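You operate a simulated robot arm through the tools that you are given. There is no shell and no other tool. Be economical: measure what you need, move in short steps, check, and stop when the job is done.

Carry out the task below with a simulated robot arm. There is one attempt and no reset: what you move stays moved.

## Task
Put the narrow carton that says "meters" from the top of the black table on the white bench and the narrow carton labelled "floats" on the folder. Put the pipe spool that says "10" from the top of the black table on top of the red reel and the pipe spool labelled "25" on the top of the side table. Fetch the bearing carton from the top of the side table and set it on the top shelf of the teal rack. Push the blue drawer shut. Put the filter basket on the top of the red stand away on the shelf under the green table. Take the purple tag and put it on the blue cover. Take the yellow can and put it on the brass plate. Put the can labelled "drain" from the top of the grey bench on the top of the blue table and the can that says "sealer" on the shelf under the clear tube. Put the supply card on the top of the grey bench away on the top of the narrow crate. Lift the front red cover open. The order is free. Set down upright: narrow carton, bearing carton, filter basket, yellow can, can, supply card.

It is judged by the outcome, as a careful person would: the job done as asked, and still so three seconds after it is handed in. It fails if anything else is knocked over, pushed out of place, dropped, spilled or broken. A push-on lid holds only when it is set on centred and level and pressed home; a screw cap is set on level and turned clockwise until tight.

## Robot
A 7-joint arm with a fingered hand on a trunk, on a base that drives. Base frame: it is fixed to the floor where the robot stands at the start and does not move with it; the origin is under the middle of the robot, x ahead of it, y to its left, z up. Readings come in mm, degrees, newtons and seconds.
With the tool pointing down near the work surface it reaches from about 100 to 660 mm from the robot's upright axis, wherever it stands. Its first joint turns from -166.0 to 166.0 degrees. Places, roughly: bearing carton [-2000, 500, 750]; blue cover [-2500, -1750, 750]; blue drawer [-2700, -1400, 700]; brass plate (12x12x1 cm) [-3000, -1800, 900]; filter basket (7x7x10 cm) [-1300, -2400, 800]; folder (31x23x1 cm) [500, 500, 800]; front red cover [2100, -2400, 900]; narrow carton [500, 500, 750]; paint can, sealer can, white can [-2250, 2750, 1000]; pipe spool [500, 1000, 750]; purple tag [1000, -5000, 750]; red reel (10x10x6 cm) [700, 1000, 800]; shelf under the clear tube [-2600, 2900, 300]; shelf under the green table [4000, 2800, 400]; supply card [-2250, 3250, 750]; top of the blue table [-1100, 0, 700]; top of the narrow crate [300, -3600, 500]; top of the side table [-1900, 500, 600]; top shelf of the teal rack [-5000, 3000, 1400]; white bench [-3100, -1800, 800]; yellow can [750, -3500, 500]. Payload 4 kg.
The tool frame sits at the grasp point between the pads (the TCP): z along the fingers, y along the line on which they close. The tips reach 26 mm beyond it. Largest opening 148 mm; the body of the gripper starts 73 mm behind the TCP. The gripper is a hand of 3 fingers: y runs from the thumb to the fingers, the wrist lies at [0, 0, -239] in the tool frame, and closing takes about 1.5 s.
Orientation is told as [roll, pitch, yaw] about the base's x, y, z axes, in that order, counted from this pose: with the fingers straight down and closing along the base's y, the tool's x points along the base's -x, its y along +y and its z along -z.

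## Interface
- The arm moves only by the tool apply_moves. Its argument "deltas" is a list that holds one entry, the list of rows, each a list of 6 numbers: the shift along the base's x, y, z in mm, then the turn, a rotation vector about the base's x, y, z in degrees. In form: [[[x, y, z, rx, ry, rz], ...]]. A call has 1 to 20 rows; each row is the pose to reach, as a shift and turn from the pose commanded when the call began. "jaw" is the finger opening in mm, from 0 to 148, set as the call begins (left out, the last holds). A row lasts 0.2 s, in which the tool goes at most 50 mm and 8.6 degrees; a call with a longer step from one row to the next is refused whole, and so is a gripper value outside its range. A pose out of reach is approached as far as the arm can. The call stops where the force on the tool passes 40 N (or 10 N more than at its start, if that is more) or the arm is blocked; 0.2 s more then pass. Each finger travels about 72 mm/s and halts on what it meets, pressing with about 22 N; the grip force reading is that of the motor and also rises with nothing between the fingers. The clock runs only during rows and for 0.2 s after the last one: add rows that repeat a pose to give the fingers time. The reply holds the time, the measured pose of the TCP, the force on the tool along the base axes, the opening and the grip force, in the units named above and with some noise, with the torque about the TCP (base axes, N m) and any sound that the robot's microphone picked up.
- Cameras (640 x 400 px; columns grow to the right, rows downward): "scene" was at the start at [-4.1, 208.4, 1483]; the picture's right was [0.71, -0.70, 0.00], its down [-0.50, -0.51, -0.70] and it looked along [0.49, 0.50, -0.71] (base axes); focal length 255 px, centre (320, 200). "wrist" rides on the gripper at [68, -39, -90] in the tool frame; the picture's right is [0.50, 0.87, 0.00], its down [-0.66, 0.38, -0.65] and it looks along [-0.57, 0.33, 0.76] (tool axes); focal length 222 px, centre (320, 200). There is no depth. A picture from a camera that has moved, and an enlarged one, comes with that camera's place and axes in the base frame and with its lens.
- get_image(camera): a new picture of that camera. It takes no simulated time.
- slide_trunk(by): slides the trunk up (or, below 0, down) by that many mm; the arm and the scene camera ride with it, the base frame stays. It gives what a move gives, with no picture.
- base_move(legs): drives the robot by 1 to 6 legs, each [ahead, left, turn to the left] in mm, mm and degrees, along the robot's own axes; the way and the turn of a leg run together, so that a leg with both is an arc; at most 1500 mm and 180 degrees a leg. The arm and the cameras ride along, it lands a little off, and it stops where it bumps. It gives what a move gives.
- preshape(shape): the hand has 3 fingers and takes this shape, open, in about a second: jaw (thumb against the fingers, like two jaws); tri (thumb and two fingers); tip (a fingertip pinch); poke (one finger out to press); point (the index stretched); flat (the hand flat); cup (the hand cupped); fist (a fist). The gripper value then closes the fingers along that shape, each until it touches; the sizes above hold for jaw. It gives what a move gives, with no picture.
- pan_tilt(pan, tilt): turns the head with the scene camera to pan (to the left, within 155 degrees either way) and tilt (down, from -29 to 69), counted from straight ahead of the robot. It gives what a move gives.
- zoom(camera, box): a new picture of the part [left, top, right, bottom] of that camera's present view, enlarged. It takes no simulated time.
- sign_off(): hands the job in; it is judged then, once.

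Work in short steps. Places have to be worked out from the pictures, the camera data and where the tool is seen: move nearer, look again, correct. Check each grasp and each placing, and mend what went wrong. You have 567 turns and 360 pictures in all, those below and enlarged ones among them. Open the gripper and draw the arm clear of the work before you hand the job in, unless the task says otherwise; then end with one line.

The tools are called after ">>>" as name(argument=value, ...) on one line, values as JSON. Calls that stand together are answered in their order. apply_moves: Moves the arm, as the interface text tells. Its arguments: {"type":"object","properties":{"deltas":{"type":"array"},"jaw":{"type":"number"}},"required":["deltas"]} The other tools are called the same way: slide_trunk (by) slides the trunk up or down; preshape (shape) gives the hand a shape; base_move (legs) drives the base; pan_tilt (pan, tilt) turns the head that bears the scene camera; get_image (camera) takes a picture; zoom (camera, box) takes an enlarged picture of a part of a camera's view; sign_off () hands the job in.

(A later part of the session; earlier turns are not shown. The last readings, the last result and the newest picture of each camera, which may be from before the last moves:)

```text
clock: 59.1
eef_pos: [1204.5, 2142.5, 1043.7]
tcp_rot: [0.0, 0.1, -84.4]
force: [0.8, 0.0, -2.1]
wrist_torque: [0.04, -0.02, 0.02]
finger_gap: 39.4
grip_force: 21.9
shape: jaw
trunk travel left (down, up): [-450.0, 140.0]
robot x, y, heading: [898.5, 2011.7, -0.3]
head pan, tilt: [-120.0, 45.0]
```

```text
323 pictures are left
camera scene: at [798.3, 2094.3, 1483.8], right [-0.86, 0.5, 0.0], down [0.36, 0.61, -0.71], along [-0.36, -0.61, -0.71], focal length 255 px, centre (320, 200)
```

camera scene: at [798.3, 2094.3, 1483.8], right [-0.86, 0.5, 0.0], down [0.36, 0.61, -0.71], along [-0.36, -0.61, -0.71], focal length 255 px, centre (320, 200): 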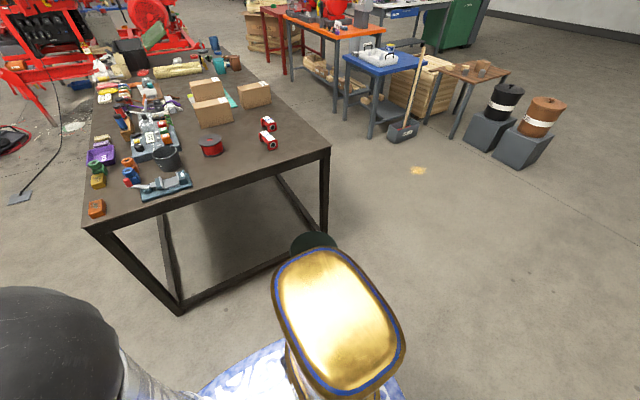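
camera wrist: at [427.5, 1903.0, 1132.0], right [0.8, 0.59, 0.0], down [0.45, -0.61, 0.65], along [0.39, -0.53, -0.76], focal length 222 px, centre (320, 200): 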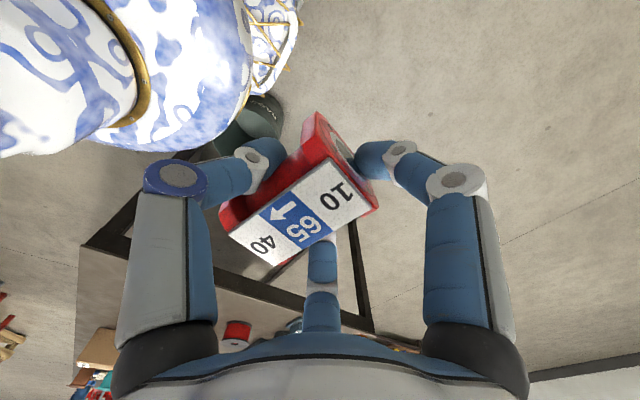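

The bucket still stands. I turn to −y and come up to the table end.

>>> base_move(legs=[[0, 0, -90], [520, 0, 0]])

>>> pan_tilt(pan=10, tilt=55)

>>> get_image(camera="scene")

>>> get_image(camera="wrist")

```text
clock: 66.0
eef_pos: [981.7, 1187.0, 1042.4]
tcp_rot: [0.1, 0.1, -177.6]
force: [0.2, 0.3, -2.6]
wrist_torque: [-0.04, 0.0, 0.0]
finger_gap: 39.3
grip_force: 22.1
shape: jaw
trunk travel left (down, up): [-450.0, 140.0]
robot x, y, heading: [869.0, 1502.6, -93.6]
head pan, tilt: [-120.0, 45.0]
```

```text
clock: 68.1
eef_pos: [982.4, 1187.6, 1042.2]
tcp_rot: [0.0, 0.0, -177.6]
force: [-0.1, -0.4, -2.8]
wrist_torque: [-0.02, 0.01, 0.01]
finger_gap: 39.6
grip_force: 22.0
shape: jaw
trunk travel left (down, up): [-450.0, 140.0]
robot x, y, heading: [869.2, 1496.8, -93.2]
head pan, tilt: [10.0, 55.0]
```

```text
322 pictures are left
camera scene: at [1031.6, 1478.4, 1470.3], right [-0.99, -0.11, 0.0], down [-0.09, 0.81, -0.57], along [0.06, -0.57, -0.82], focal length 255 px, centre (320, 200)
```

scene: 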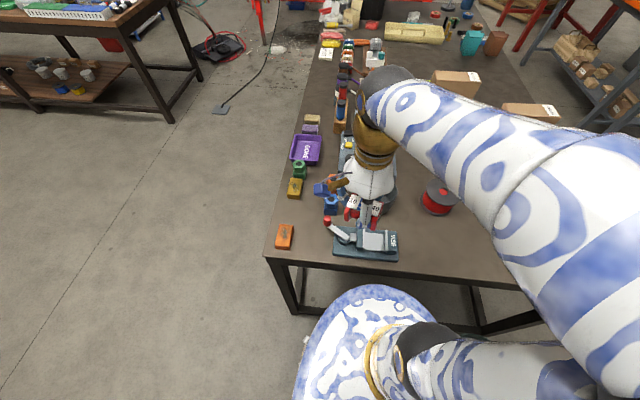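

```text
321 pictures are left
camera wrist: at [1048.2, 1228.6, 1132.0], right [0.54, -0.84, 0.0], down [-0.64, -0.41, 0.65], along [-0.55, -0.35, -0.76], focal length 222 px, centre (320, 200)
```

wrist: 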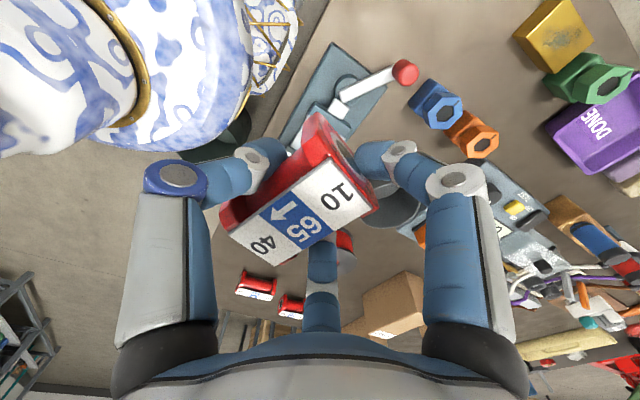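

The reel is seen around (725, 985). I move the hand partway and look again for a precise fix.

>>> apply_moves(deltas=[[[-30, -22, 0, 0, 0, 0], [-70, -45, 0, 0, 0, 0], [-110, -65, 0, 0, 0, 0], [-150, -80, 0, 0, 0, 0], [-175, -100, 0, 0, 0, 0], [-185, -110, 0, 0, 0, 0]]])

>>> get_image(camera="wrist")

>>> get_image(camera="scene")

```text
clock: 69.5
eef_pos: [797.3, 1077.5, 1043.9]
tcp_rot: [0.0, 0.1, -177.5]
force: [0.5, -0.1, -2.1]
wrist_torque: [-0.02, -0.05, 0.04]
finger_gap: 39.1
grip_force: 22.1
shape: jaw
trunk travel left (down, up): [-450.0, 140.0]
robot x, y, heading: [866.6, 1497.2, -93.6]
head pan, tilt: [10.0, 55.0]
```

```text
320 pictures are left
camera wrist: at [863.1, 1118.7, 1132.1], right [0.54, -0.84, 0.0], down [-0.64, -0.41, 0.65], along [-0.55, -0.35, -0.76], focal length 222 px, centre (320, 200)
```

wrist: 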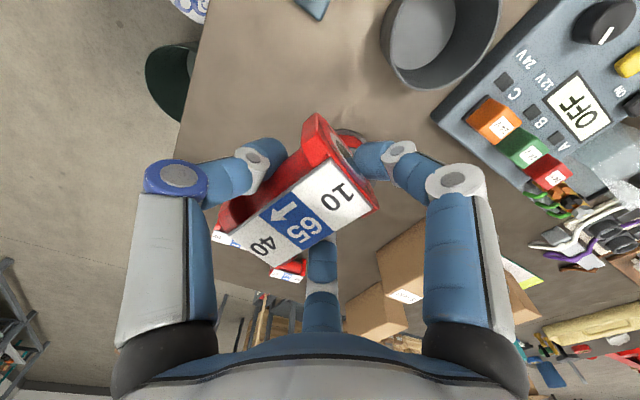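

```text
319 pictures are left
camera scene: at [1031.4, 1478.1, 1470.3], right [-0.99, -0.11, 0.0], down [-0.09, 0.81, -0.57], along [0.06, -0.57, -0.82], focal length 255 px, centre (320, 200)
```

scene: 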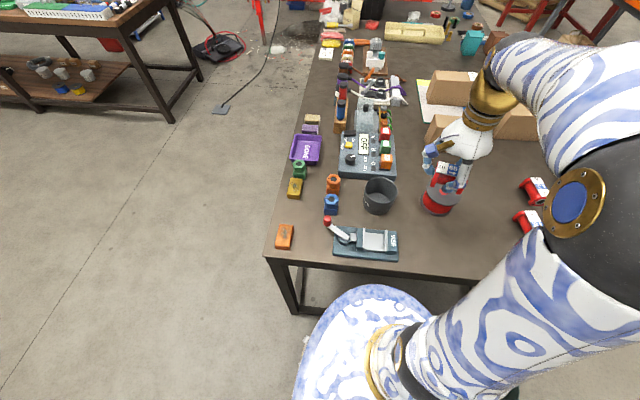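

I move over the reel's estimated place and look at it above the held spool in the wrist view.

>>> apply_moves(deltas=[[[-35, -37, 0, 0, 0, 0], [-70, -74, 0, 0, 0, 0], [-75, -82, 0, 0, 0, 0], [-75, -82, 0, 0, 0, 0]]])

>>> get_image(camera="wrist")

```text
refused: row 1 steps farther than a row can; nothing moved
```

```text
318 pictures are left
camera wrist: at [863.1, 1118.7, 1132.1], right [0.54, -0.84, 0.0], down [-0.64, -0.41, 0.65], along [-0.55, -0.35, -0.76], focal length 222 px, centre (320, 200)
```

wrist: 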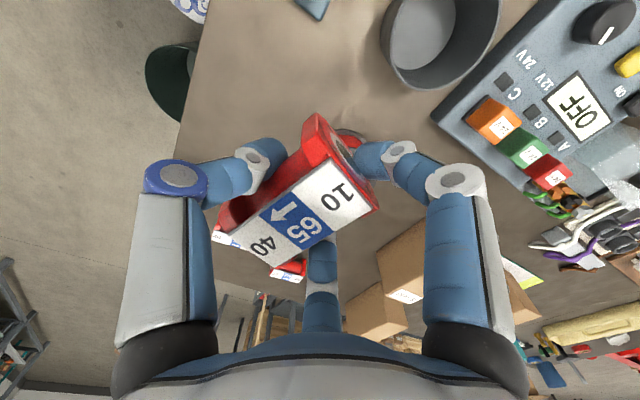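

Step was slightly too long; smaller steps.

>>> apply_moves(deltas=[[[-25, -27, 0, 0, 0, 0], [-50, -54, 0, 0, 0, 0], [-75, -82, 0, 0, 0, 0], [-75, -82, 0, 0, 0, 0]]])

>>> get_image(camera="wrist")

```text
clock: 70.5
eef_pos: [719.2, 995.3, 1043.2]
tcp_rot: [-0.1, -0.1, -177.5]
force: [0.1, 0.6, -3.5]
wrist_torque: [-0.03, -0.04, -0.01]
finger_gap: 38.9
grip_force: 21.9
shape: jaw
trunk travel left (down, up): [-450.0, 140.0]
robot x, y, heading: [867.9, 1499.7, -93.4]
head pan, tilt: [10.0, 55.0]
```

```text
317 pictures are left
camera wrist: at [786.6, 1035.2, 1131.7], right [0.54, -0.84, 0.0], down [-0.64, -0.41, 0.65], along [-0.55, -0.35, -0.76], focal length 222 px, centre (320, 200)
```

wrist: 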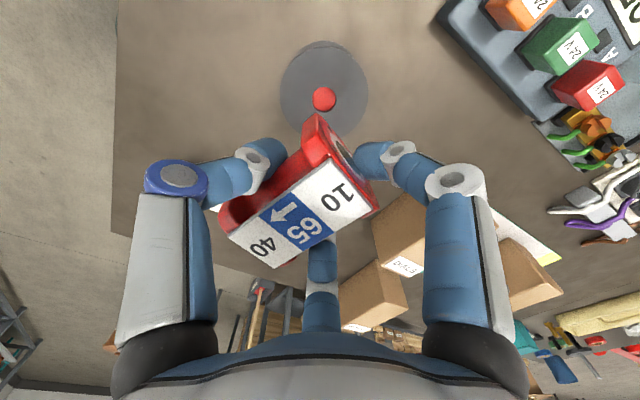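

The reel centre is (727, 992); the spool sits 11 mm toward the thumb. I align and lower.

>>> apply_moves(deltas=[[[6, -14, -20, 0, 0, 0], [6, -14, -60, 0, 0, 0], [6, -14, -100, 0, 0, 0], [6, -14, -120, 0, 0, 0], [6, -14, -130, 0, 0, 0], [6, -14, -130, 0, 0, 0]]])

>>> get_image(camera="wrist")

>>> zoom(camera="scene", box=[380, 100, 520, 240])

```text
clock: 71.9
eef_pos: [726.6, 983.0, 914.2]
tcp_rot: [0.0, 0.0, -177.7]
force: [-0.1, 0.1, -2.9]
wrist_torque: [-0.02, 0.02, -0.01]
finger_gap: 39.0
grip_force: 22.0
shape: jaw
trunk travel left (down, up): [-450.0, 140.0]
robot x, y, heading: [869.1, 1499.6, -93.4]
head pan, tilt: [10.0, 55.0]
```

```text
316 pictures are left
camera wrist: at [793.2, 1023.5, 1002.6], right [0.54, -0.84, 0.0], down [-0.64, -0.41, 0.65], along [-0.55, -0.35, -0.76], focal length 222 px, centre (320, 200)
```

wrist: 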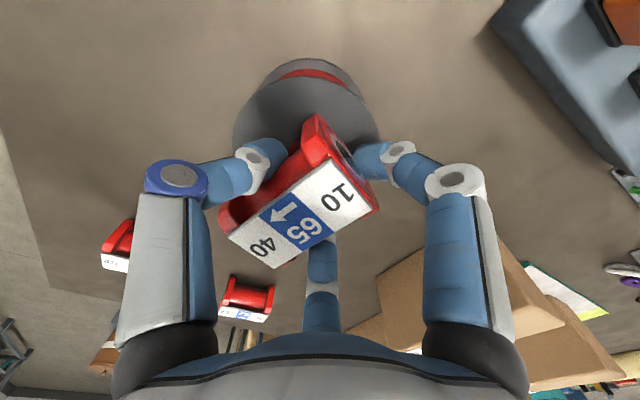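

```text
2.86 times, centred on (450, 170) of scene
camera zoom: at [1031.4, 1478.1, 1470.3], right [-0.99, -0.11, 0.0], down [-0.09, 0.81, -0.57], along [0.06, -0.57, -0.82], focal length 729 px, centre (-51, 286)
```

zoom: 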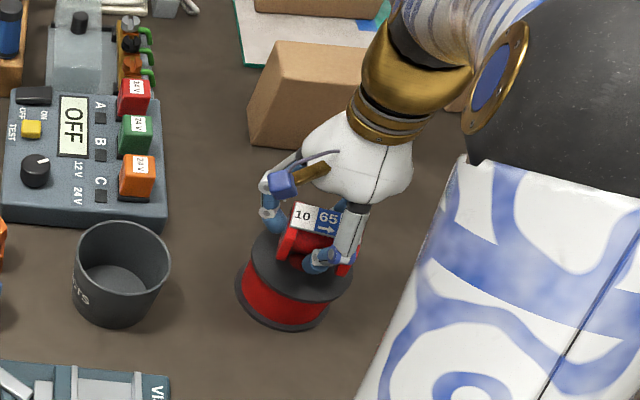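

Well centred. I lower slowly to contact.

>>> apply_moves(deltas=[[[0, 0, -3, 0, 0, 0], [0, 0, -6, 0, 0, 0], [0, 0, -9, 0, 0, 0], [0, 0, -11, 0, 0, 0], [0, 0, -11, 0, 0, 0]]])

```text
clock: 73.1
eef_pos: [727.4, 981.3, 902.3]
tcp_rot: [0.0, 0.0, -177.7]
force: [-0.8, 0.9, -0.9]
wrist_torque: [-0.01, -0.03, 0.02]
finger_gap: 39.1
grip_force: 21.6
shape: jaw
trunk travel left (down, up): [-450.0, 140.0]
robot x, y, heading: [870.9, 1499.4, -93.4]
head pan, tilt: [10.0, 55.0]
```

Weight is partly taken; 1.5 mm more, then open.

>>> apply_moves(deltas=[[[0, 0, -1.5, 0, 0, 0], [0, 0, -1.5, 0, 0, 0]]])

>>> apply_moves(deltas=[[[0, 0, 0, 0, 0, 0], [0, 0, 0, 0, 0, 0], [0, 0, 0, 0, 0, 0], [0, 0, 0, 0, 0, 0], [0, 0, 0, 0, 0, 0]]], jaw=110)

>>> apply_moves(deltas=[[[0, 0, 30, 0, 0, 0], [0, 0, 75, 0, 0, 0], [0, 0, 120, 0, 0, 0], [0, 0, 165, 0, 0, 0]]])

>>> get_image(camera="wrist")

```text
clock: 73.7
eef_pos: [727.4, 981.6, 901.8]
tcp_rot: [0.0, 0.0, -177.6]
force: [-0.7, -1.1, 0.9]
wrist_torque: [0.0, -0.11, -0.01]
finger_gap: 39.3
grip_force: 22.5
shape: jaw
trunk travel left (down, up): [-450.0, 140.0]
robot x, y, heading: [873.2, 1501.6, -93.3]
head pan, tilt: [10.0, 55.0]
```

```text
clock: 74.9
eef_pos: [727.4, 982.0, 900.1]
tcp_rot: [0.0, 0.0, -177.6]
force: [0.4, -0.5, 0.8]
wrist_torque: [-0.01, 0.0, 0.04]
finger_gap: 109.5
grip_force: 0.2
shape: jaw
trunk travel left (down, up): [-450.0, 140.0]
robot x, y, heading: [871.8, 1499.2, -93.4]
head pan, tilt: [10.0, 55.0]
```

```text
clock: 75.9
eef_pos: [727.2, 983.2, 1068.0]
tcp_rot: [0.0, 0.0, -177.6]
force: [-0.4, -0.5, -1.1]
wrist_torque: [0.0, -0.01, 0.01]
finger_gap: 109.6
grip_force: 0.1
shape: jaw
trunk travel left (down, up): [-450.0, 140.0]
robot x, y, heading: [871.0, 1501.4, -93.4]
head pan, tilt: [10.0, 55.0]
```

```text
314 pictures are left
camera wrist: at [793.9, 1022.5, 1156.4], right [0.54, -0.84, 0.0], down [-0.64, -0.41, 0.65], along [-0.55, -0.35, -0.76], focal length 222 px, centre (320, 200)
```

wrist: 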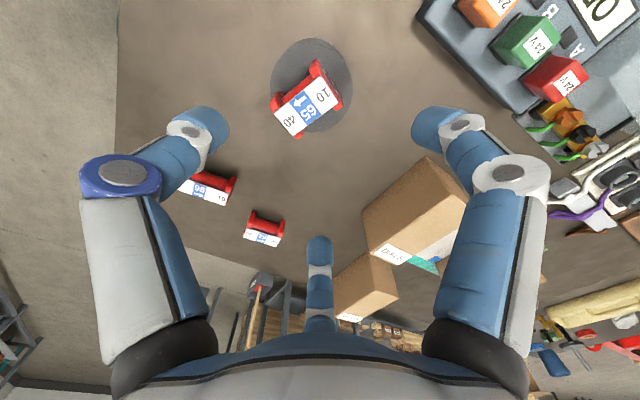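

Spool 10 rests on the reel. Back out and return to the front side of the table for spool 25, keeping heading −90.

>>> base_move(legs=[[-500, 0, 3.4], [0, -930, 0], [1070, 0, 0]])

>>> pan_tilt(pan=90, tilt=50)

>>> get_image(camera="scene")

```text
clock: 88.5
eef_pos: [-159.8, 393.3, 1068.4]
tcp_rot: [-0.1, 0.0, -174.3]
force: [-0.1, 0.3, 0.5]
wrist_torque: [-0.03, -0.03, 0.01]
finger_gap: 109.6
grip_force: 0.1
shape: jaw
trunk travel left (down, up): [-450.0, 140.0]
robot x, y, heading: [-50.4, 918.1, -90.3]
head pan, tilt: [10.0, 55.0]
```

```text
clock: 90.0
eef_pos: [-161.3, 393.1, 1067.4]
tcp_rot: [0.0, 0.0, -174.3]
force: [-0.1, -0.3, -0.7]
wrist_torque: [-0.01, -0.01, -0.04]
finger_gap: 109.9
grip_force: 0.1
shape: jaw
trunk travel left (down, up): [-450.0, 140.0]
robot x, y, heading: [-48.7, 919.8, -90.3]
head pan, tilt: [90.0, 50.0]
```

```text
313 pictures are left
camera scene: at [179.7, 976.4, 1476.8], right [-0.01, -1.0, 0.0], down [-0.77, 0.0, -0.64], along [0.64, 0.0, -0.77], focal length 255 px, centre (320, 200)
```

scene: 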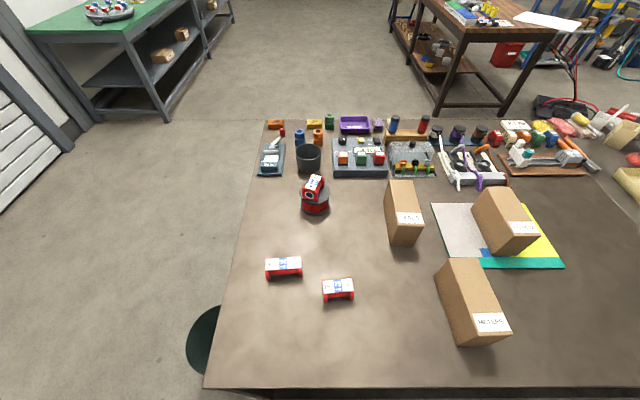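

Spool 25 sits at (422, 931). I swing the arm around to above it, yaw −84.7.

>>> apply_moves(deltas=[[[48, -5, 0, 0, 0, 4.48], [96, -5, 0, 0, 0, 8.96], [143, -1, 0, 0, 0, 13.44], [190, 8, 0, 0, 0, 17.92], [236, 20, 0, 0, 0, 22.4], [281, 37, 0, 0, 0, 26.9], [323, 57, 0, 0, 0, 31.4], [363, 81, 0, 0, 0, 35.8], [401, 109, 0, 0, 0, 40.3], [435, 139, 0, 0, 0, 44.8], [466, 172, 0, 0, 0, 49.3], [494, 207, 0, 0, 0, 53.8], [519, 245, 0, 0, 0, 58.2], [539, 284, 0, 0, 0, 62.7], [556, 325, 0, 0, 0, 67.2], [570, 368, 0, 0, 0, 71.7], [579, 411, 0, 0, 0, 76.2], [584, 453, 0, 0, 0, 80.6], [585, 496, 0, 0, 0, 85.1], [582, 538, 0, 0, 0, 89.6]]])

>>> get_image(camera="wrist")

```text
clock: 94.2
eef_pos: [423.8, 931.4, 1067.5]
tcp_rot: [0.0, -0.1, -84.6]
force: [-1.5, 0.7, -0.5]
wrist_torque: [0.01, -0.02, 0.0]
finger_gap: 109.7
grip_force: 0.1
shape: jaw
trunk travel left (down, up): [-450.0, 140.0]
robot x, y, heading: [-47.8, 918.9, -90.3]
head pan, tilt: [90.0, 50.0]
```

```text
312 pictures are left
camera wrist: at [377.8, 994.1, 1155.5], right [0.82, 0.58, 0.0], down [0.44, -0.62, 0.65], along [0.38, -0.53, -0.76], focal length 222 px, centre (320, 200)
```

wrist: 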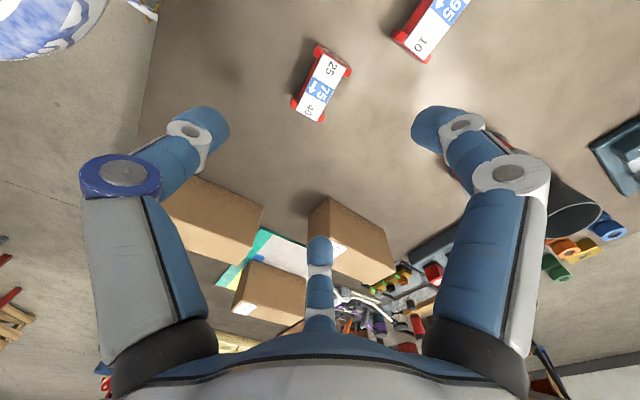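

Aligned. Descend and grip.

>>> apply_moves(deltas=[[[-1, 1, -45, 0, 0, 0], [-1, 1, -90, 0, 0, 0], [-1, 1, -135, 0, 0, 0], [-1, 1, -180, 0, 0, 0], [-1, 1, -210, 0, 0, 0], [-1, 1, -224, 0, 0, 0]]], jaw=120)

>>> apply_moves(deltas=[[[0, 0, 0, 0, 0, 0], [0, 0, 0, 0, 0, 0], [0, 0, 0, 0, 0, 0], [0, 0, 0, 0, 0, 0], [0, 0, 0, 0, 0, 0], [0, 0, 0, 0, 0, 0], [0, 0, 0, 0, 0, 0], [0, 0, 0, 0, 0, 0]]], jaw=10)

>>> apply_moves(deltas=[[[0, 0, 20, 0, 0, 0], [0, 0, 60, 0, 0, 0], [0, 0, 110, 0, 0, 0], [0, 0, 155, 0, 0, 0], [0, 0, 200, 0, 0, 0]]])

>>> get_image(camera="wrist")

```text
clock: 95.6
eef_pos: [420.5, 931.7, 842.7]
tcp_rot: [-0.1, -0.1, -84.7]
force: [-0.3, 0.7, -0.3]
wrist_torque: [0.02, -0.01, -0.01]
finger_gap: 120.0
grip_force: 0.1
shape: jaw
trunk travel left (down, up): [-450.0, 140.0]
robot x, y, heading: [-47.6, 915.7, -90.2]
head pan, tilt: [90.0, 50.0]
```

```text
clock: 97.4
eef_pos: [420.7, 931.5, 842.5]
tcp_rot: [-0.1, -0.1, -84.7]
force: [-0.6, 0.1, 0.5]
wrist_torque: [0.02, 0.0, 0.02]
finger_gap: 58.0
grip_force: 21.5
shape: jaw
trunk travel left (down, up): [-450.0, 140.0]
robot x, y, heading: [-50.7, 920.9, -90.3]
head pan, tilt: [90.0, 50.0]
```

```text
clock: 98.6
eef_pos: [420.4, 932.0, 1043.6]
tcp_rot: [-0.2, 0.1, -84.7]
force: [-0.6, 0.3, -1.7]
wrist_torque: [0.01, 0.0, -0.01]
finger_gap: 58.2
grip_force: 22.5
shape: jaw
trunk travel left (down, up): [-450.0, 140.0]
robot x, y, heading: [-48.2, 915.8, -90.4]
head pan, tilt: [90.0, 50.0]
```

```text
311 pictures are left
camera wrist: at [375.4, 993.9, 1132.5], right [0.82, 0.58, 0.0], down [0.44, -0.62, 0.65], along [0.38, -0.53, -0.76], focal length 222 px, centre (320, 200)
```

wrist: 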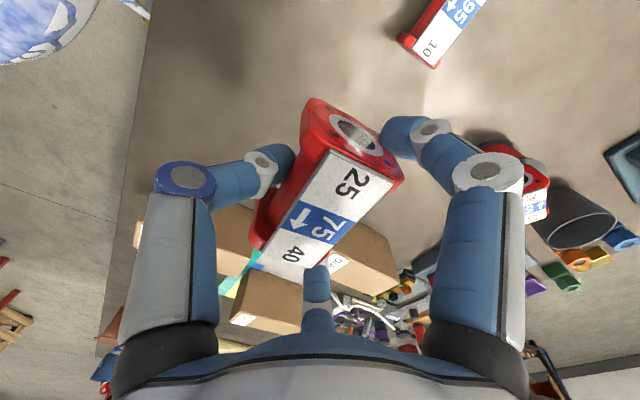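

Spool 25 is held. I drive west along y≈1900 and look at the side table from the north.

>>> base_move(legs=[[-980, 0, 0.4], [0, -1450, 0]])

>>> pan_tilt(pan=-15, tilt=35)

>>> get_image(camera="scene")

```text
clock: 110.7
eef_pos: [-1053.7, 1907.9, 1043.8]
tcp_rot: [-0.1, 0.1, -83.4]
force: [0.4, -0.3, -2.6]
wrist_torque: [0.02, -0.02, -0.01]
finger_gap: 58.1
grip_force: 22.6
shape: jaw
trunk travel left (down, up): [-450.0, 140.0]
robot x, y, heading: [-1520.2, 1882.3, -88.9]
head pan, tilt: [90.0, 50.0]
```

```text
clock: 112.5
eef_pos: [-1054.9, 1906.7, 1043.8]
tcp_rot: [-0.1, 0.0, -83.4]
force: [-1.0, -0.1, -3.3]
wrist_torque: [-0.02, -0.01, 0.02]
finger_gap: 58.0
grip_force: 21.8
shape: jaw
trunk travel left (down, up): [-450.0, 140.0]
robot x, y, heading: [-1519.3, 1885.2, -89.0]
head pan, tilt: [-15.0, 35.0]
```

```text
310 pictures are left
camera scene: at [-1393.4, 1859.7, 1498.5], right [-0.97, 0.24, 0.0], down [0.14, 0.56, -0.82], along [-0.2, -0.8, -0.57], focal length 255 px, centre (320, 200)
```

scene: 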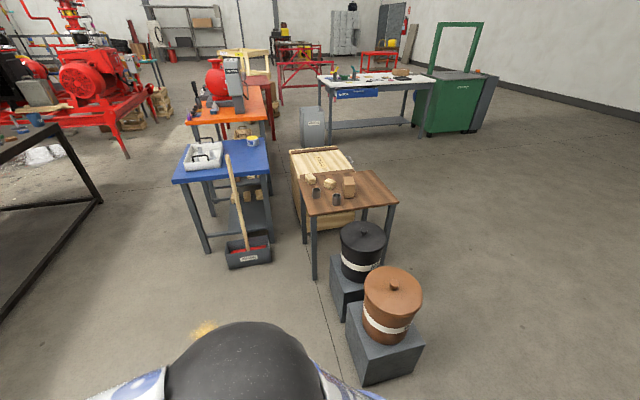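

The side table spans about x −2200…−1620, y 325…740, with free space on its west end. I drive round to its west side.

>>> base_move(legs=[[0, -1030, -1], [1345, 0, 0]])

>>> pan_tilt(pan=80, tilt=50)

>>> get_image(camera="scene")

>>> get_image(camera="wrist")

```text
clock: 124.2
eef_pos: [-2089.3, 552.6, 1043.2]
tcp_rot: [-0.1, 0.0, -83.8]
force: [-0.6, -0.6, -3.1]
wrist_torque: [0.0, -0.01, -0.02]
finger_gap: 58.1
grip_force: 22.7
shape: jaw
trunk travel left (down, up): [-450.0, 140.0]
robot x, y, heading: [-2559.0, 532.4, -89.5]
head pan, tilt: [-15.0, 35.0]
```

```text
clock: 125.9
eef_pos: [-2089.2, 552.4, 1042.9]
tcp_rot: [-0.1, 0.0, -83.7]
force: [-0.7, -0.7, -3.0]
wrist_torque: [-0.03, 0.02, -0.01]
finger_gap: 58.1
grip_force: 22.3
shape: jaw
trunk travel left (down, up): [-450.0, 140.0]
robot x, y, heading: [-2558.5, 530.2, -89.2]
head pan, tilt: [80.0, 50.0]
```

```text
309 pictures are left
camera scene: at [-2331.0, 580.6, 1476.8], right [-0.16, -0.99, 0.0], down [-0.76, 0.13, -0.64], along [0.63, -0.11, -0.77], focal length 255 px, centre (320, 200)
```

scene: 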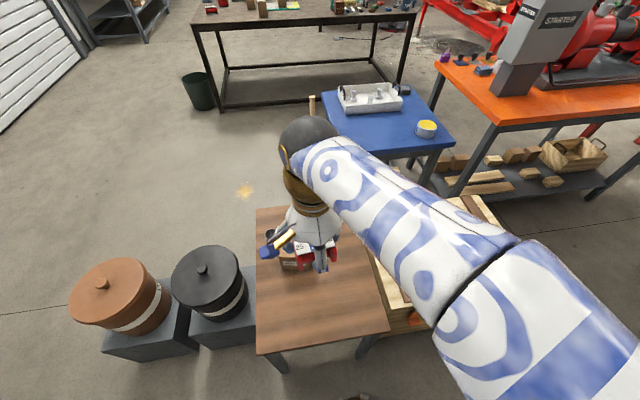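

```text
308 pictures are left
camera wrist: at [-2134.8, 614.4, 1132.0], right [0.81, 0.59, 0.0], down [0.45, -0.61, 0.65], along [0.39, -0.53, -0.76], focal length 222 px, centre (320, 200)
```

wrist: 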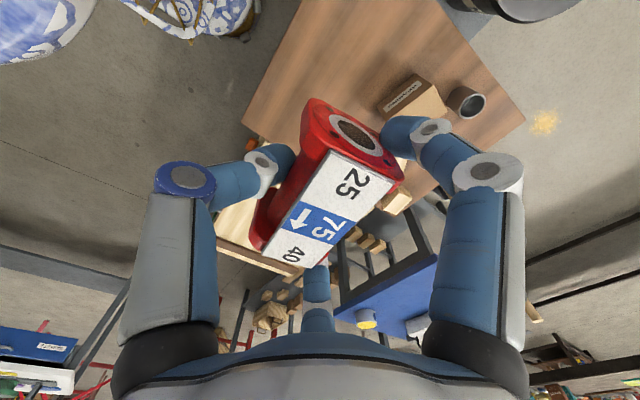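

The side table top is at about z 597. I slide the trunk down 200 mm and go to a clear spot at (−2080, 455).

>>> slide_trunk(by=-200)

>>> apply_moves(deltas=[[[4, -40, -20, 0, 0, 0], [9, -80, -50, 0, 0, 0], [9, -100, -95, 0, 0, 0], [9, -100, -140, 0, 0, 0], [9, -100, -180, 0, 0, 0], [9, -100, -195, 0, 0, 0], [9, -100, -195, 0, 0, 0]]])

>>> get_image(camera="scene")

>>> get_image(camera="wrist")

```text
clock: 128.1
eef_pos: [-2089.9, 551.6, 842.9]
tcp_rot: [-0.1, 0.0, -83.8]
force: [0.6, 0.3, -2.2]
wrist_torque: [-0.01, 0.0, 0.01]
finger_gap: 57.9
grip_force: 22.2
shape: jaw
trunk travel left (down, up): [-250.0, 340.0]
robot x, y, heading: [-2556.8, 531.5, -89.4]
head pan, tilt: [80.0, 50.0]
```

```text
refused: row 2 steps farther than a row can; nothing moved
```

```text
307 pictures are left
camera scene: at [-2331.0, 580.7, 1276.8], right [-0.16, -0.99, 0.0], down [-0.76, 0.12, -0.64], along [0.63, -0.1, -0.77], focal length 255 px, centre (320, 200)
```

scene: 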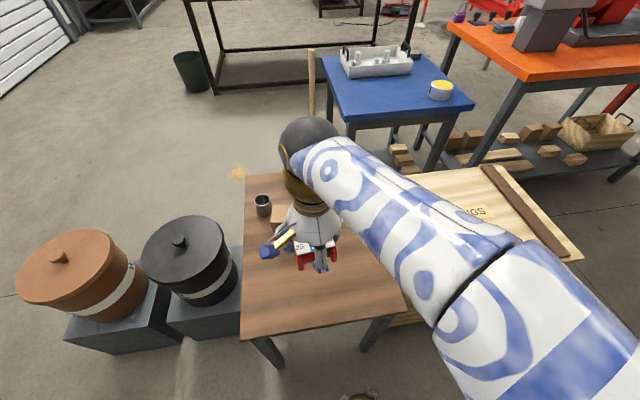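

```text
306 pictures are left
camera wrist: at [-2134.9, 614.4, 932.0], right [0.81, 0.59, 0.0], down [0.45, -0.61, 0.65], along [0.39, -0.53, -0.76], focal length 222 px, centre (320, 200)
```

wrist: 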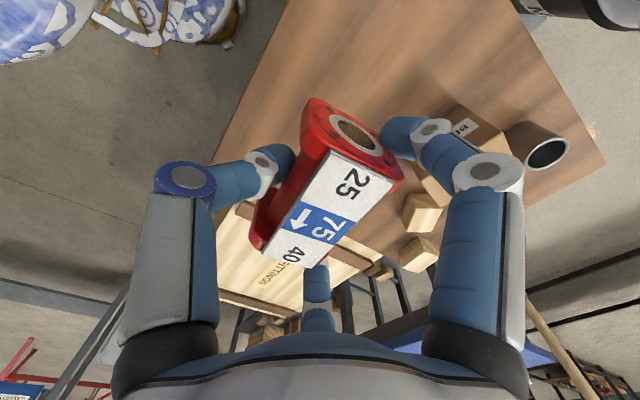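

Redo with smaller steps.

>>> apply_moves(deltas=[[[4, -40, 0, 0, 0, 0], [9, -80, -20, 0, 0, 0], [9, -100, -60, 0, 0, 0], [9, -100, -105, 0, 0, 0], [9, -100, -150, 0, 0, 0], [9, -100, -185, 0, 0, 0], [9, -100, -198, 0, 0, 0], [9, -100, -198, 0, 0, 0]]])

>>> get_image(camera="wrist")

>>> get_image(camera="scene")

```text
clock: 129.9
eef_pos: [-2079.6, 451.5, 645.4]
tcp_rot: [-0.1, 0.0, -83.8]
force: [0.1, -0.8, -2.4]
wrist_torque: [0.0, 0.01, -0.01]
finger_gap: 57.9
grip_force: 21.9
shape: jaw
trunk travel left (down, up): [-250.0, 340.0]
robot x, y, heading: [-2558.7, 531.3, -89.3]
head pan, tilt: [80.0, 50.0]
```

```text
305 pictures are left
camera wrist: at [-2125.2, 513.6, 734.1], right [0.81, 0.59, 0.0], down [0.45, -0.61, 0.65], along [0.39, -0.53, -0.76], focal length 222 px, centre (320, 200)
```

wrist: 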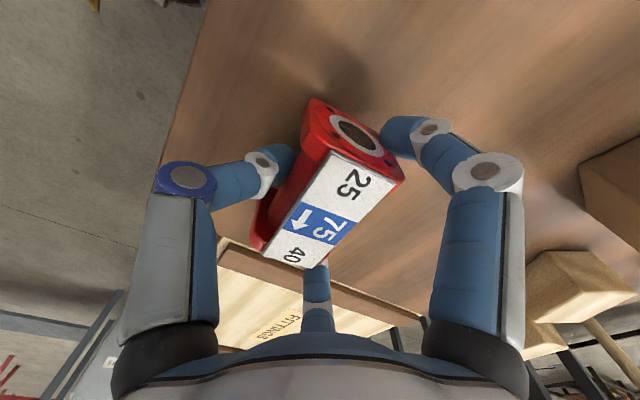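

```text
304 pictures are left
camera scene: at [-2331.0, 580.6, 1276.8], right [-0.16, -0.99, 0.0], down [-0.76, 0.12, -0.64], along [0.63, -0.1, -0.77], focal length 255 px, centre (320, 200)
```

scene: 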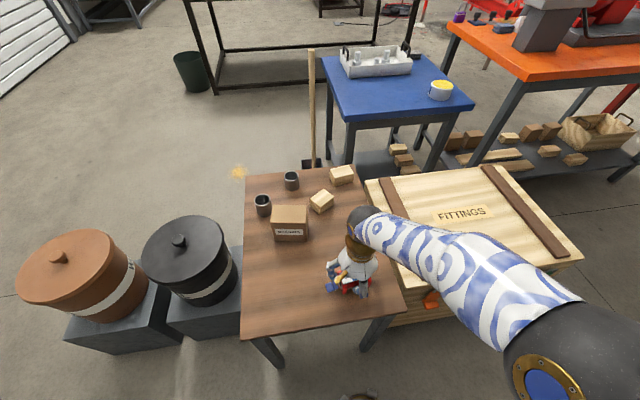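

Clear of everything. I lower to contact.

>>> apply_moves(deltas=[[[0, 0, -5, 0, 0, 0], [0, 0, -9, 0, 0, 0], [0, 0, -12, 0, 0, 0], [0, 0, -14, 0, 0, 0], [0, 0, -16, 0, 0, 0]]])

```text
clock: 131.1
eef_pos: [-2080.1, 452.5, 631.7]
tcp_rot: [0.2, -0.1, -83.9]
force: [-0.3, -0.7, 9.0]
wrist_torque: [0.02, -0.17, -0.04]
finger_gap: 57.9
grip_force: 21.9
shape: jaw
trunk travel left (down, up): [-250.0, 340.0]
robot x, y, heading: [-2554.8, 531.8, -89.4]
head pan, tilt: [80.0, 50.0]
```

Contact; ease up 2 mm, open, lift.

>>> apply_moves(deltas=[[[0, 0, 2, 0, 0, 0], [0, 0, 2, 0, 0, 0], [0, 0, 2, 0, 0, 0], [0, 0, 2, 0, 0, 0], [0, 0, 2, 0, 0, 0], [0, 0, 2, 0, 0, 0]]], jaw=120)

>>> apply_moves(deltas=[[[0, 0, 30, 0, 0, 0], [0, 0, 75, 0, 0, 0], [0, 0, 120, 0, 0, 0], [0, 0, 165, 0, 0, 0], [0, 0, 205, 0, 0, 0]]])

>>> get_image(camera="wrist")

>>> get_image(camera="scene")

```text
clock: 132.5
eef_pos: [-2080.2, 452.1, 631.2]
tcp_rot: [0.1, 0.0, -83.8]
force: [-0.7, 0.8, 0.1]
wrist_torque: [0.02, 0.02, 0.02]
finger_gap: 119.8
grip_force: 0.1
shape: jaw
trunk travel left (down, up): [-250.0, 340.0]
robot x, y, heading: [-2556.0, 532.5, -89.5]
head pan, tilt: [80.0, 50.0]
```

```text
clock: 133.7
eef_pos: [-2077.2, 453.8, 836.2]
tcp_rot: [-0.2, 0.0, -83.7]
force: [0.7, -1.0, 0.2]
wrist_torque: [0.01, 0.0, 0.04]
finger_gap: 119.8
grip_force: 0.0
shape: jaw
trunk travel left (down, up): [-250.0, 340.0]
robot x, y, heading: [-2558.0, 532.4, -89.1]
head pan, tilt: [80.0, 50.0]
```

```text
303 pictures are left
camera wrist: at [-2123.8, 516.3, 924.8], right [0.81, 0.59, 0.0], down [0.45, -0.61, 0.65], along [0.39, -0.53, -0.76], focal length 222 px, centre (320, 200)
```

wrist: 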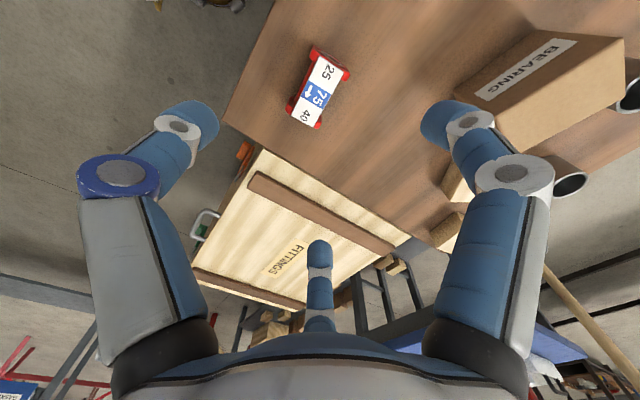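

```text
302 pictures are left
camera scene: at [-2331.1, 580.6, 1276.7], right [-0.16, -0.99, 0.0], down [-0.76, 0.12, -0.64], along [0.63, -0.1, -0.77], focal length 255 px, centre (320, 200)
```

scene: 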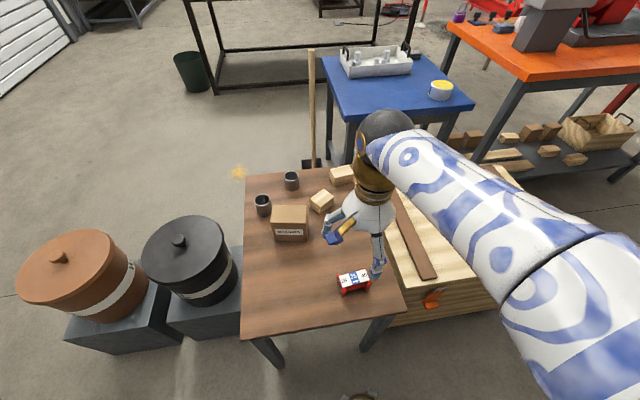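

Spool 25 is placed. Now the bearing carton: zoom to measure it.

>>> zoom(camera="scene", box=[240, 160, 368, 260])

>>> zoom(camera="wrist", box=[430, 0, 640, 160])

```text
4.00 times, centred on (304, 210) of scene
camera zoom: at [-2331.1, 580.6, 1276.7], right [-0.16, -0.99, 0.0], down [-0.76, 0.12, -0.64], along [0.63, -0.1, -0.77], focal length 1020 px, centre (384, 160)
```

zoom: 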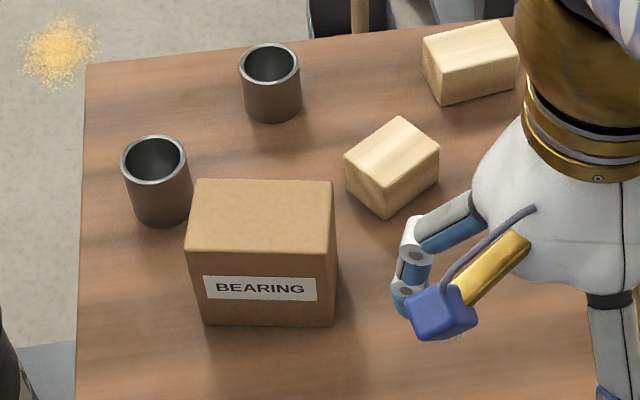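

```text
2.50 times, centred on (535, 80) of wrist
camera zoom: at [-2123.8, 516.3, 924.8], right [0.81, 0.59, 0.0], down [0.45, -0.61, 0.65], along [0.39, -0.53, -0.76], focal length 555 px, centre (-218, 500)
```

zoom: 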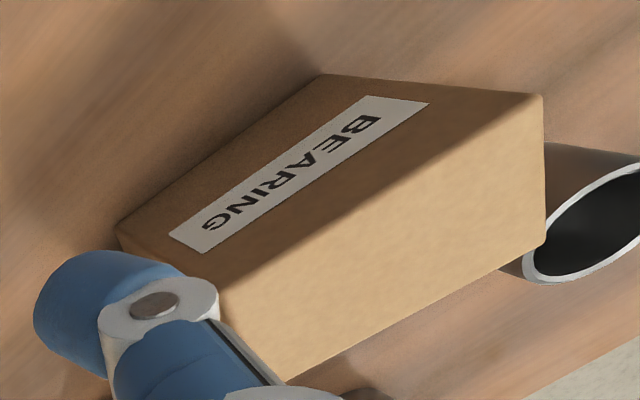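

Carton centre ≈ (−1886, 595), 104×66×94 mm, turned about −11°. To stay clear of the mug I grip with the thumb on the east side, so I turn the hand to yaw +79 above it.

>>> apply_moves(deltas=[[[9, 7, 0, 0, 0, 8.1], [18, 14, 0, 0, 0, 16.2], [27, 21, 0, 0, 0, 24.3], [36, 28, 0, 0, 0, 32.4], [45, 35, 0, 0, 0, 40.5], [54, 43, 0, 0, 0, 48.6], [63, 50, 0, 0, 0, 56.7], [72, 57, 0, 0, 0, 64.8], [81, 64, 0, 0, 0, 72.9], [90, 71, 0, 0, 0, 81], [99, 79, 0, 0, 0, 89.1], [108, 86, 0, 0, 0, 97.2], [117, 93, 0, 0, 0, 105.3], [126, 100, 0, 0, 0, 113.4], [135, 107, 0, 0, 0, 121.5], [144, 114, 0, 0, 0, 129.6], [153, 122, 0, 0, 0, 137.7], [162, 129, 0, 0, 0, 145.8], [171, 136, 0, 0, 0, 153.9], [180, 143, 0, 0, 0, 162]]], jaw=100)

>>> get_image(camera="wrist")

>>> get_image(camera="scene")

```text
clock: 137.9
eef_pos: [-1952.3, 582.3, 825.2]
tcp_rot: [0.0, 0.1, 76.8]
force: [0.6, -0.2, -0.3]
wrist_torque: [0.03, 0.01, 0.03]
finger_gap: 100.4
grip_force: 0.0
shape: jaw
out of reach, approached as far as the arm can: row 15, 16, 17, 18, 19, 20
trunk travel left (down, up): [-250.0, 340.0]
robot x, y, heading: [-2556.9, 528.1, -89.1]
head pan, tilt: [80.0, 50.0]
```

```text
299 pictures are left
camera wrist: at [-1929.2, 506.4, 913.0], right [-0.96, -0.29, 0.0], down [-0.22, 0.72, 0.65], along [-0.19, 0.63, -0.76], focal length 222 px, centre (320, 200)
```

wrist: 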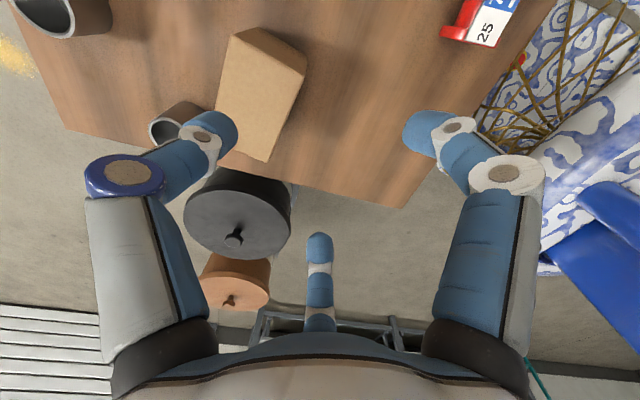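

```text
298 pictures are left
camera scene: at [-2331.2, 580.6, 1276.8], right [-0.16, -0.99, 0.0], down [-0.76, 0.12, -0.64], along [0.63, -0.1, -0.77], focal length 255 px, centre (320, 200)
```

scene: 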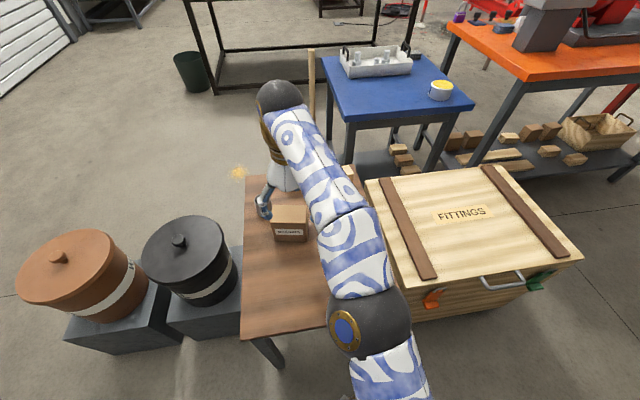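

Out of reach by a bit; I move the base 90 mm closer.

>>> base_move(legs=[[0, 90, 0]])

>>> get_image(camera="wrist")

```text
clock: 139.0
eef_pos: [-1862.3, 584.4, 824.1]
tcp_rot: [0.0, -0.1, 76.8]
force: [-0.5, 0.6, 0.8]
wrist_torque: [-0.03, -0.03, -0.02]
finger_gap: 100.3
grip_force: 0.1
shape: jaw
trunk travel left (down, up): [-250.0, 340.0]
robot x, y, heading: [-2466.0, 536.7, -89.6]
head pan, tilt: [80.0, 50.0]
```

```text
297 pictures are left
camera wrist: at [-1840.1, 508.3, 913.1], right [-0.96, -0.29, 0.0], down [-0.22, 0.72, 0.65], along [-0.19, 0.63, -0.76], focal length 222 px, centre (320, 200)
```

wrist: 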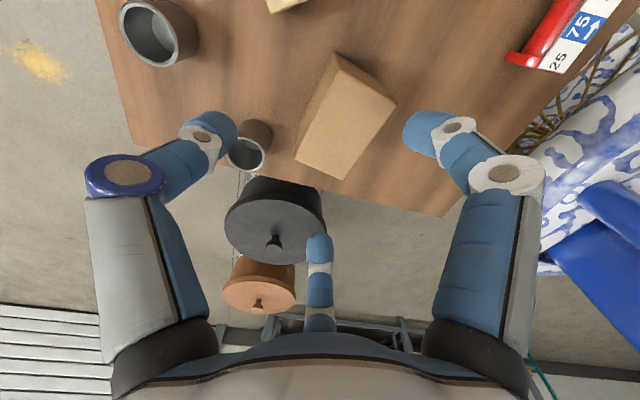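

Carton re-measured at (−1887, 593), angle ≈ 81°. Move into line and descend.

>>> apply_moves(deltas=[[[-18, 5, 0, 0, 0, 2], [-36, 10, 0, 0, 0, 4], [-36, 10, -45, 0, 0, 4], [-36, 10, -90, 0, 0, 4], [-36, 10, -90, 0, 0, 4]]], jaw=110)

>>> get_image(camera="wrist")

```text
clock: 140.2
eef_pos: [-1897.5, 594.5, 733.2]
tcp_rot: [0.0, 0.1, 80.6]
force: [-0.2, -0.1, -0.1]
wrist_torque: [0.0, 0.01, -0.02]
finger_gap: 109.6
grip_force: 0.0
shape: jaw
trunk travel left (down, up): [-250.0, 340.0]
robot x, y, heading: [-2471.4, 531.0, -89.1]
head pan, tilt: [80.0, 50.0]
```

```text
296 pictures are left
camera wrist: at [-1870.3, 520.7, 822.5], right [-0.94, -0.35, 0.0], down [-0.27, 0.71, 0.65], along [-0.23, 0.61, -0.76], focal length 222 px, centre (320, 200)
```

wrist: 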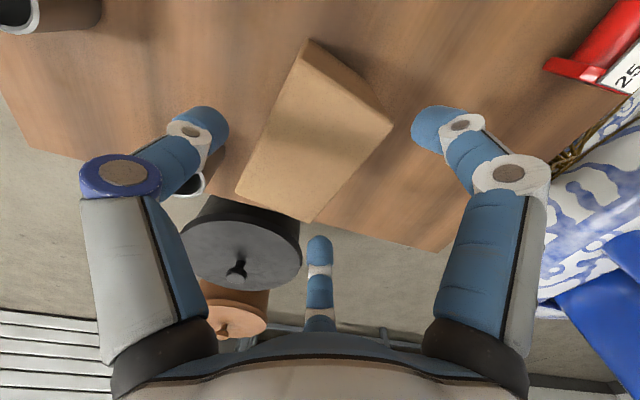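

Clear. Descend to 662 and close.

>>> apply_moves(deltas=[[[0, 0, -35, 0, 0, 0], [0, 0, -71, 0, 0, 0], [0, 0, -71, 0, 0, 0]]])

>>> apply_moves(deltas=[[[0, 0, 0, 0, 0, 0], [0, 0, 0, 0, 0, 0], [0, 0, 0, 0, 0, 0], [0, 0, 0, 0, 0, 0], [0, 0, 0, 0, 0, 0], [0, 0, 0, 0, 0, 0]]], jaw=30)

>>> apply_moves(deltas=[[[0, 0, 20, 0, 0, 0], [0, 0, 60, 0, 0, 0], [0, 0, 110, 0, 0, 0], [0, 0, 155, 0, 0, 0]]])

>>> get_image(camera="wrist")

>>> get_image(camera="scene")

```text
clock: 141.0
eef_pos: [-1896.5, 594.4, 665.0]
tcp_rot: [0.0, 0.0, 80.6]
force: [0.5, -0.2, 0.5]
wrist_torque: [0.01, 0.02, 0.02]
finger_gap: 109.8
grip_force: 0.0
shape: jaw
trunk travel left (down, up): [-250.0, 340.0]
robot x, y, heading: [-2469.1, 532.6, -89.2]
head pan, tilt: [80.0, 50.0]
```

```text
clock: 142.4
eef_pos: [-1897.5, 595.2, 665.6]
tcp_rot: [0.0, -0.1, 80.7]
force: [-0.5, -0.8, 0.6]
wrist_torque: [-0.04, 0.02, 0.01]
finger_gap: 71.5
grip_force: 22.4
shape: jaw
trunk travel left (down, up): [-250.0, 340.0]
robot x, y, heading: [-2467.8, 535.2, -89.3]
head pan, tilt: [80.0, 50.0]
```

```text
clock: 143.4
eef_pos: [-1897.6, 594.3, 818.5]
tcp_rot: [0.0, 0.0, 80.7]
force: [0.4, -0.2, -5.6]
wrist_torque: [-0.05, 0.08, 0.02]
finger_gap: 70.2
grip_force: 22.0
shape: jaw
trunk travel left (down, up): [-250.0, 340.0]
robot x, y, heading: [-2468.9, 532.3, -89.0]
head pan, tilt: [80.0, 50.0]
```

```text
295 pictures are left
camera wrist: at [-1869.9, 519.5, 906.9], right [-0.94, -0.35, 0.0], down [-0.27, 0.71, 0.65], along [-0.23, 0.61, -0.76], focal length 222 px, centre (320, 200)
```

wrist: 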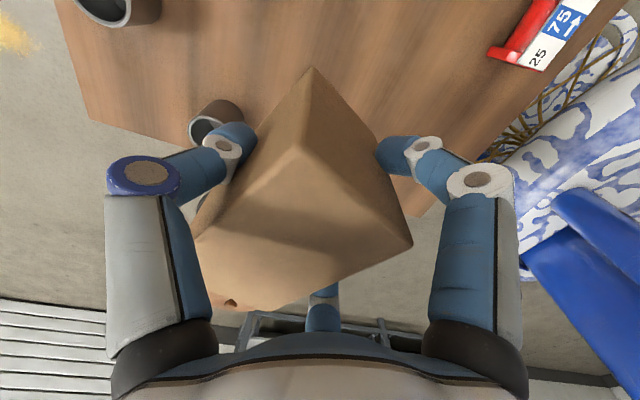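

```text
294 pictures are left
camera scene: at [-2241.4, 582.2, 1276.7], right [-0.16, -0.99, 0.0], down [-0.76, 0.12, -0.64], along [0.63, -0.1, -0.77], focal length 255 px, centre (320, 200)
```

scene: 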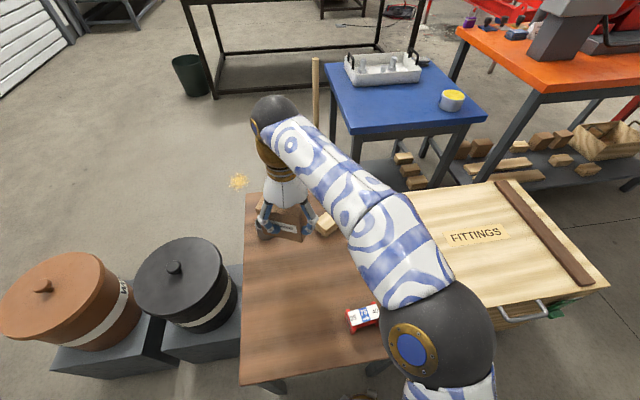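

Held. I retract the hand, then drive toward the teal rack in stages.

>>> apply_moves(deltas=[[[0, 0, 45, 0, 0, 0], [-45, 0, 60, 0, 0, 0], [-90, 0, 80, 0, 0, 0], [-135, 0, 80, 0, 0, 0], [-180, 0, 80, 0, 0, 0], [-220, 0, 80, 0, 0, 0]]])

>>> base_move(legs=[[0, -80, 0], [-1200, 0, 0], [0, -900, 0]])

>>> pan_tilt(pan=-130, tilt=15)

>>> get_image(camera="scene")

```text
clock: 144.8
eef_pos: [-2120.6, 594.0, 899.6]
tcp_rot: [0.0, 0.1, 80.8]
force: [0.0, 0.2, -4.5]
wrist_torque: [-0.05, 0.09, -0.01]
finger_gap: 69.7
grip_force: 21.4
shape: jaw
trunk travel left (down, up): [-250.0, 340.0]
robot x, y, heading: [-2466.5, 534.6, -89.4]
head pan, tilt: [80.0, 50.0]
```

```text
clock: 155.8
eef_pos: [-3115.3, 1777.4, 899.1]
tcp_rot: [0.0, 0.0, 80.6]
force: [-0.2, -0.9, -4.2]
wrist_torque: [-0.02, 0.06, 0.01]
finger_gap: 69.9
grip_force: 22.0
shape: jaw
trunk travel left (down, up): [-250.0, 340.0]
robot x, y, heading: [-3464.4, 1717.3, -89.6]
head pan, tilt: [80.0, 50.0]
```

```text
clock: 158.9
eef_pos: [-3116.1, 1776.9, 899.8]
tcp_rot: [-0.1, -0.1, 80.5]
force: [-0.2, -0.5, -4.6]
wrist_torque: [-0.08, 0.07, 0.05]
finger_gap: 69.9
grip_force: 22.1
shape: jaw
trunk travel left (down, up): [-250.0, 340.0]
robot x, y, heading: [-3464.4, 1718.1, -89.5]
head pan, tilt: [-130.0, 15.0]
```

```text
293 pictures are left
camera scene: at [-3386.2, 1837.8, 1330.5], right [0.64, 0.77, 0.0], down [0.2, -0.16, -0.97], along [-0.75, 0.61, -0.26], focal length 255 px, centre (320, 200)
```

scene: 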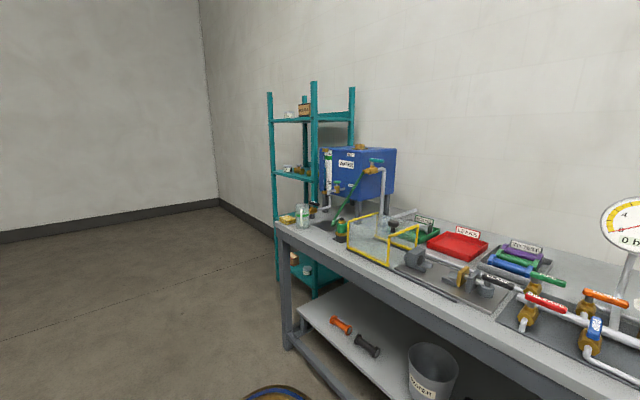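

The teal rack stands at the left end of the bench near x −4800…−5300, y 2800+. I raise the trunk, move west and look at the top shelf.

>>> slide_trunk(by=340)

>>> base_move(legs=[[0, -1490, 0]])

>>> pan_tilt(pan=-155, tilt=15)

>>> get_image(camera="scene")

```text
clock: 162.2
eef_pos: [-3115.8, 1775.3, 1238.9]
tcp_rot: [0.0, 0.0, 80.5]
force: [-0.2, -1.0, -4.3]
wrist_torque: [-0.11, 0.05, 0.0]
finger_gap: 69.5
grip_force: 21.8
shape: jaw
trunk travel left (down, up): [-590.0, 0.0]
robot x, y, heading: [-3461.4, 1717.0, -89.4]
head pan, tilt: [-130.0, 15.0]
```

```text
clock: 169.4
eef_pos: [-4578.4, 1764.9, 1240.4]
tcp_rot: [0.0, 0.0, 80.3]
force: [0.7, 0.6, -4.6]
wrist_torque: [-0.03, 0.06, -0.01]
finger_gap: 69.9
grip_force: 22.5
shape: jaw
trunk travel left (down, up): [-590.0, 0.0]
robot x, y, heading: [-4925.6, 1708.6, -89.7]
head pan, tilt: [-130.0, 15.0]
```

```text
clock: 170.3
eef_pos: [-4578.1, 1765.1, 1240.2]
tcp_rot: [0.0, -0.1, 80.3]
force: [0.5, 0.3, -5.1]
wrist_torque: [-0.06, 0.09, 0.0]
finger_gap: 69.5
grip_force: 21.4
shape: jaw
trunk travel left (down, up): [-590.0, 0.0]
robot x, y, heading: [-4928.1, 1705.5, -89.4]
head pan, tilt: [-154.7, 15.0]
```

```text
292 pictures are left
camera scene: at [-4817.2, 1851.6, 1670.5], right [0.9, 0.43, 0.0], down [0.11, -0.23, -0.97], along [-0.42, 0.87, -0.26], focal length 255 px, centre (320, 200)
```

scene: 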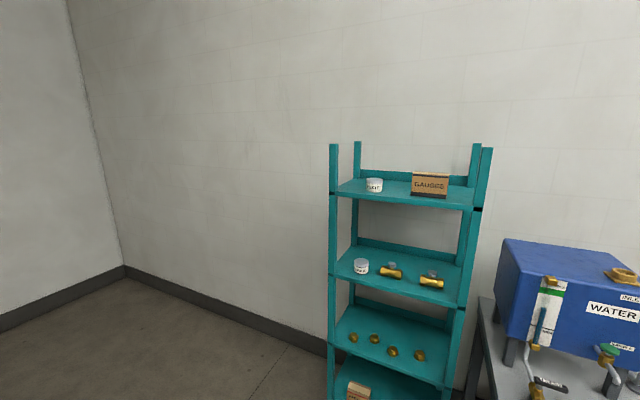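

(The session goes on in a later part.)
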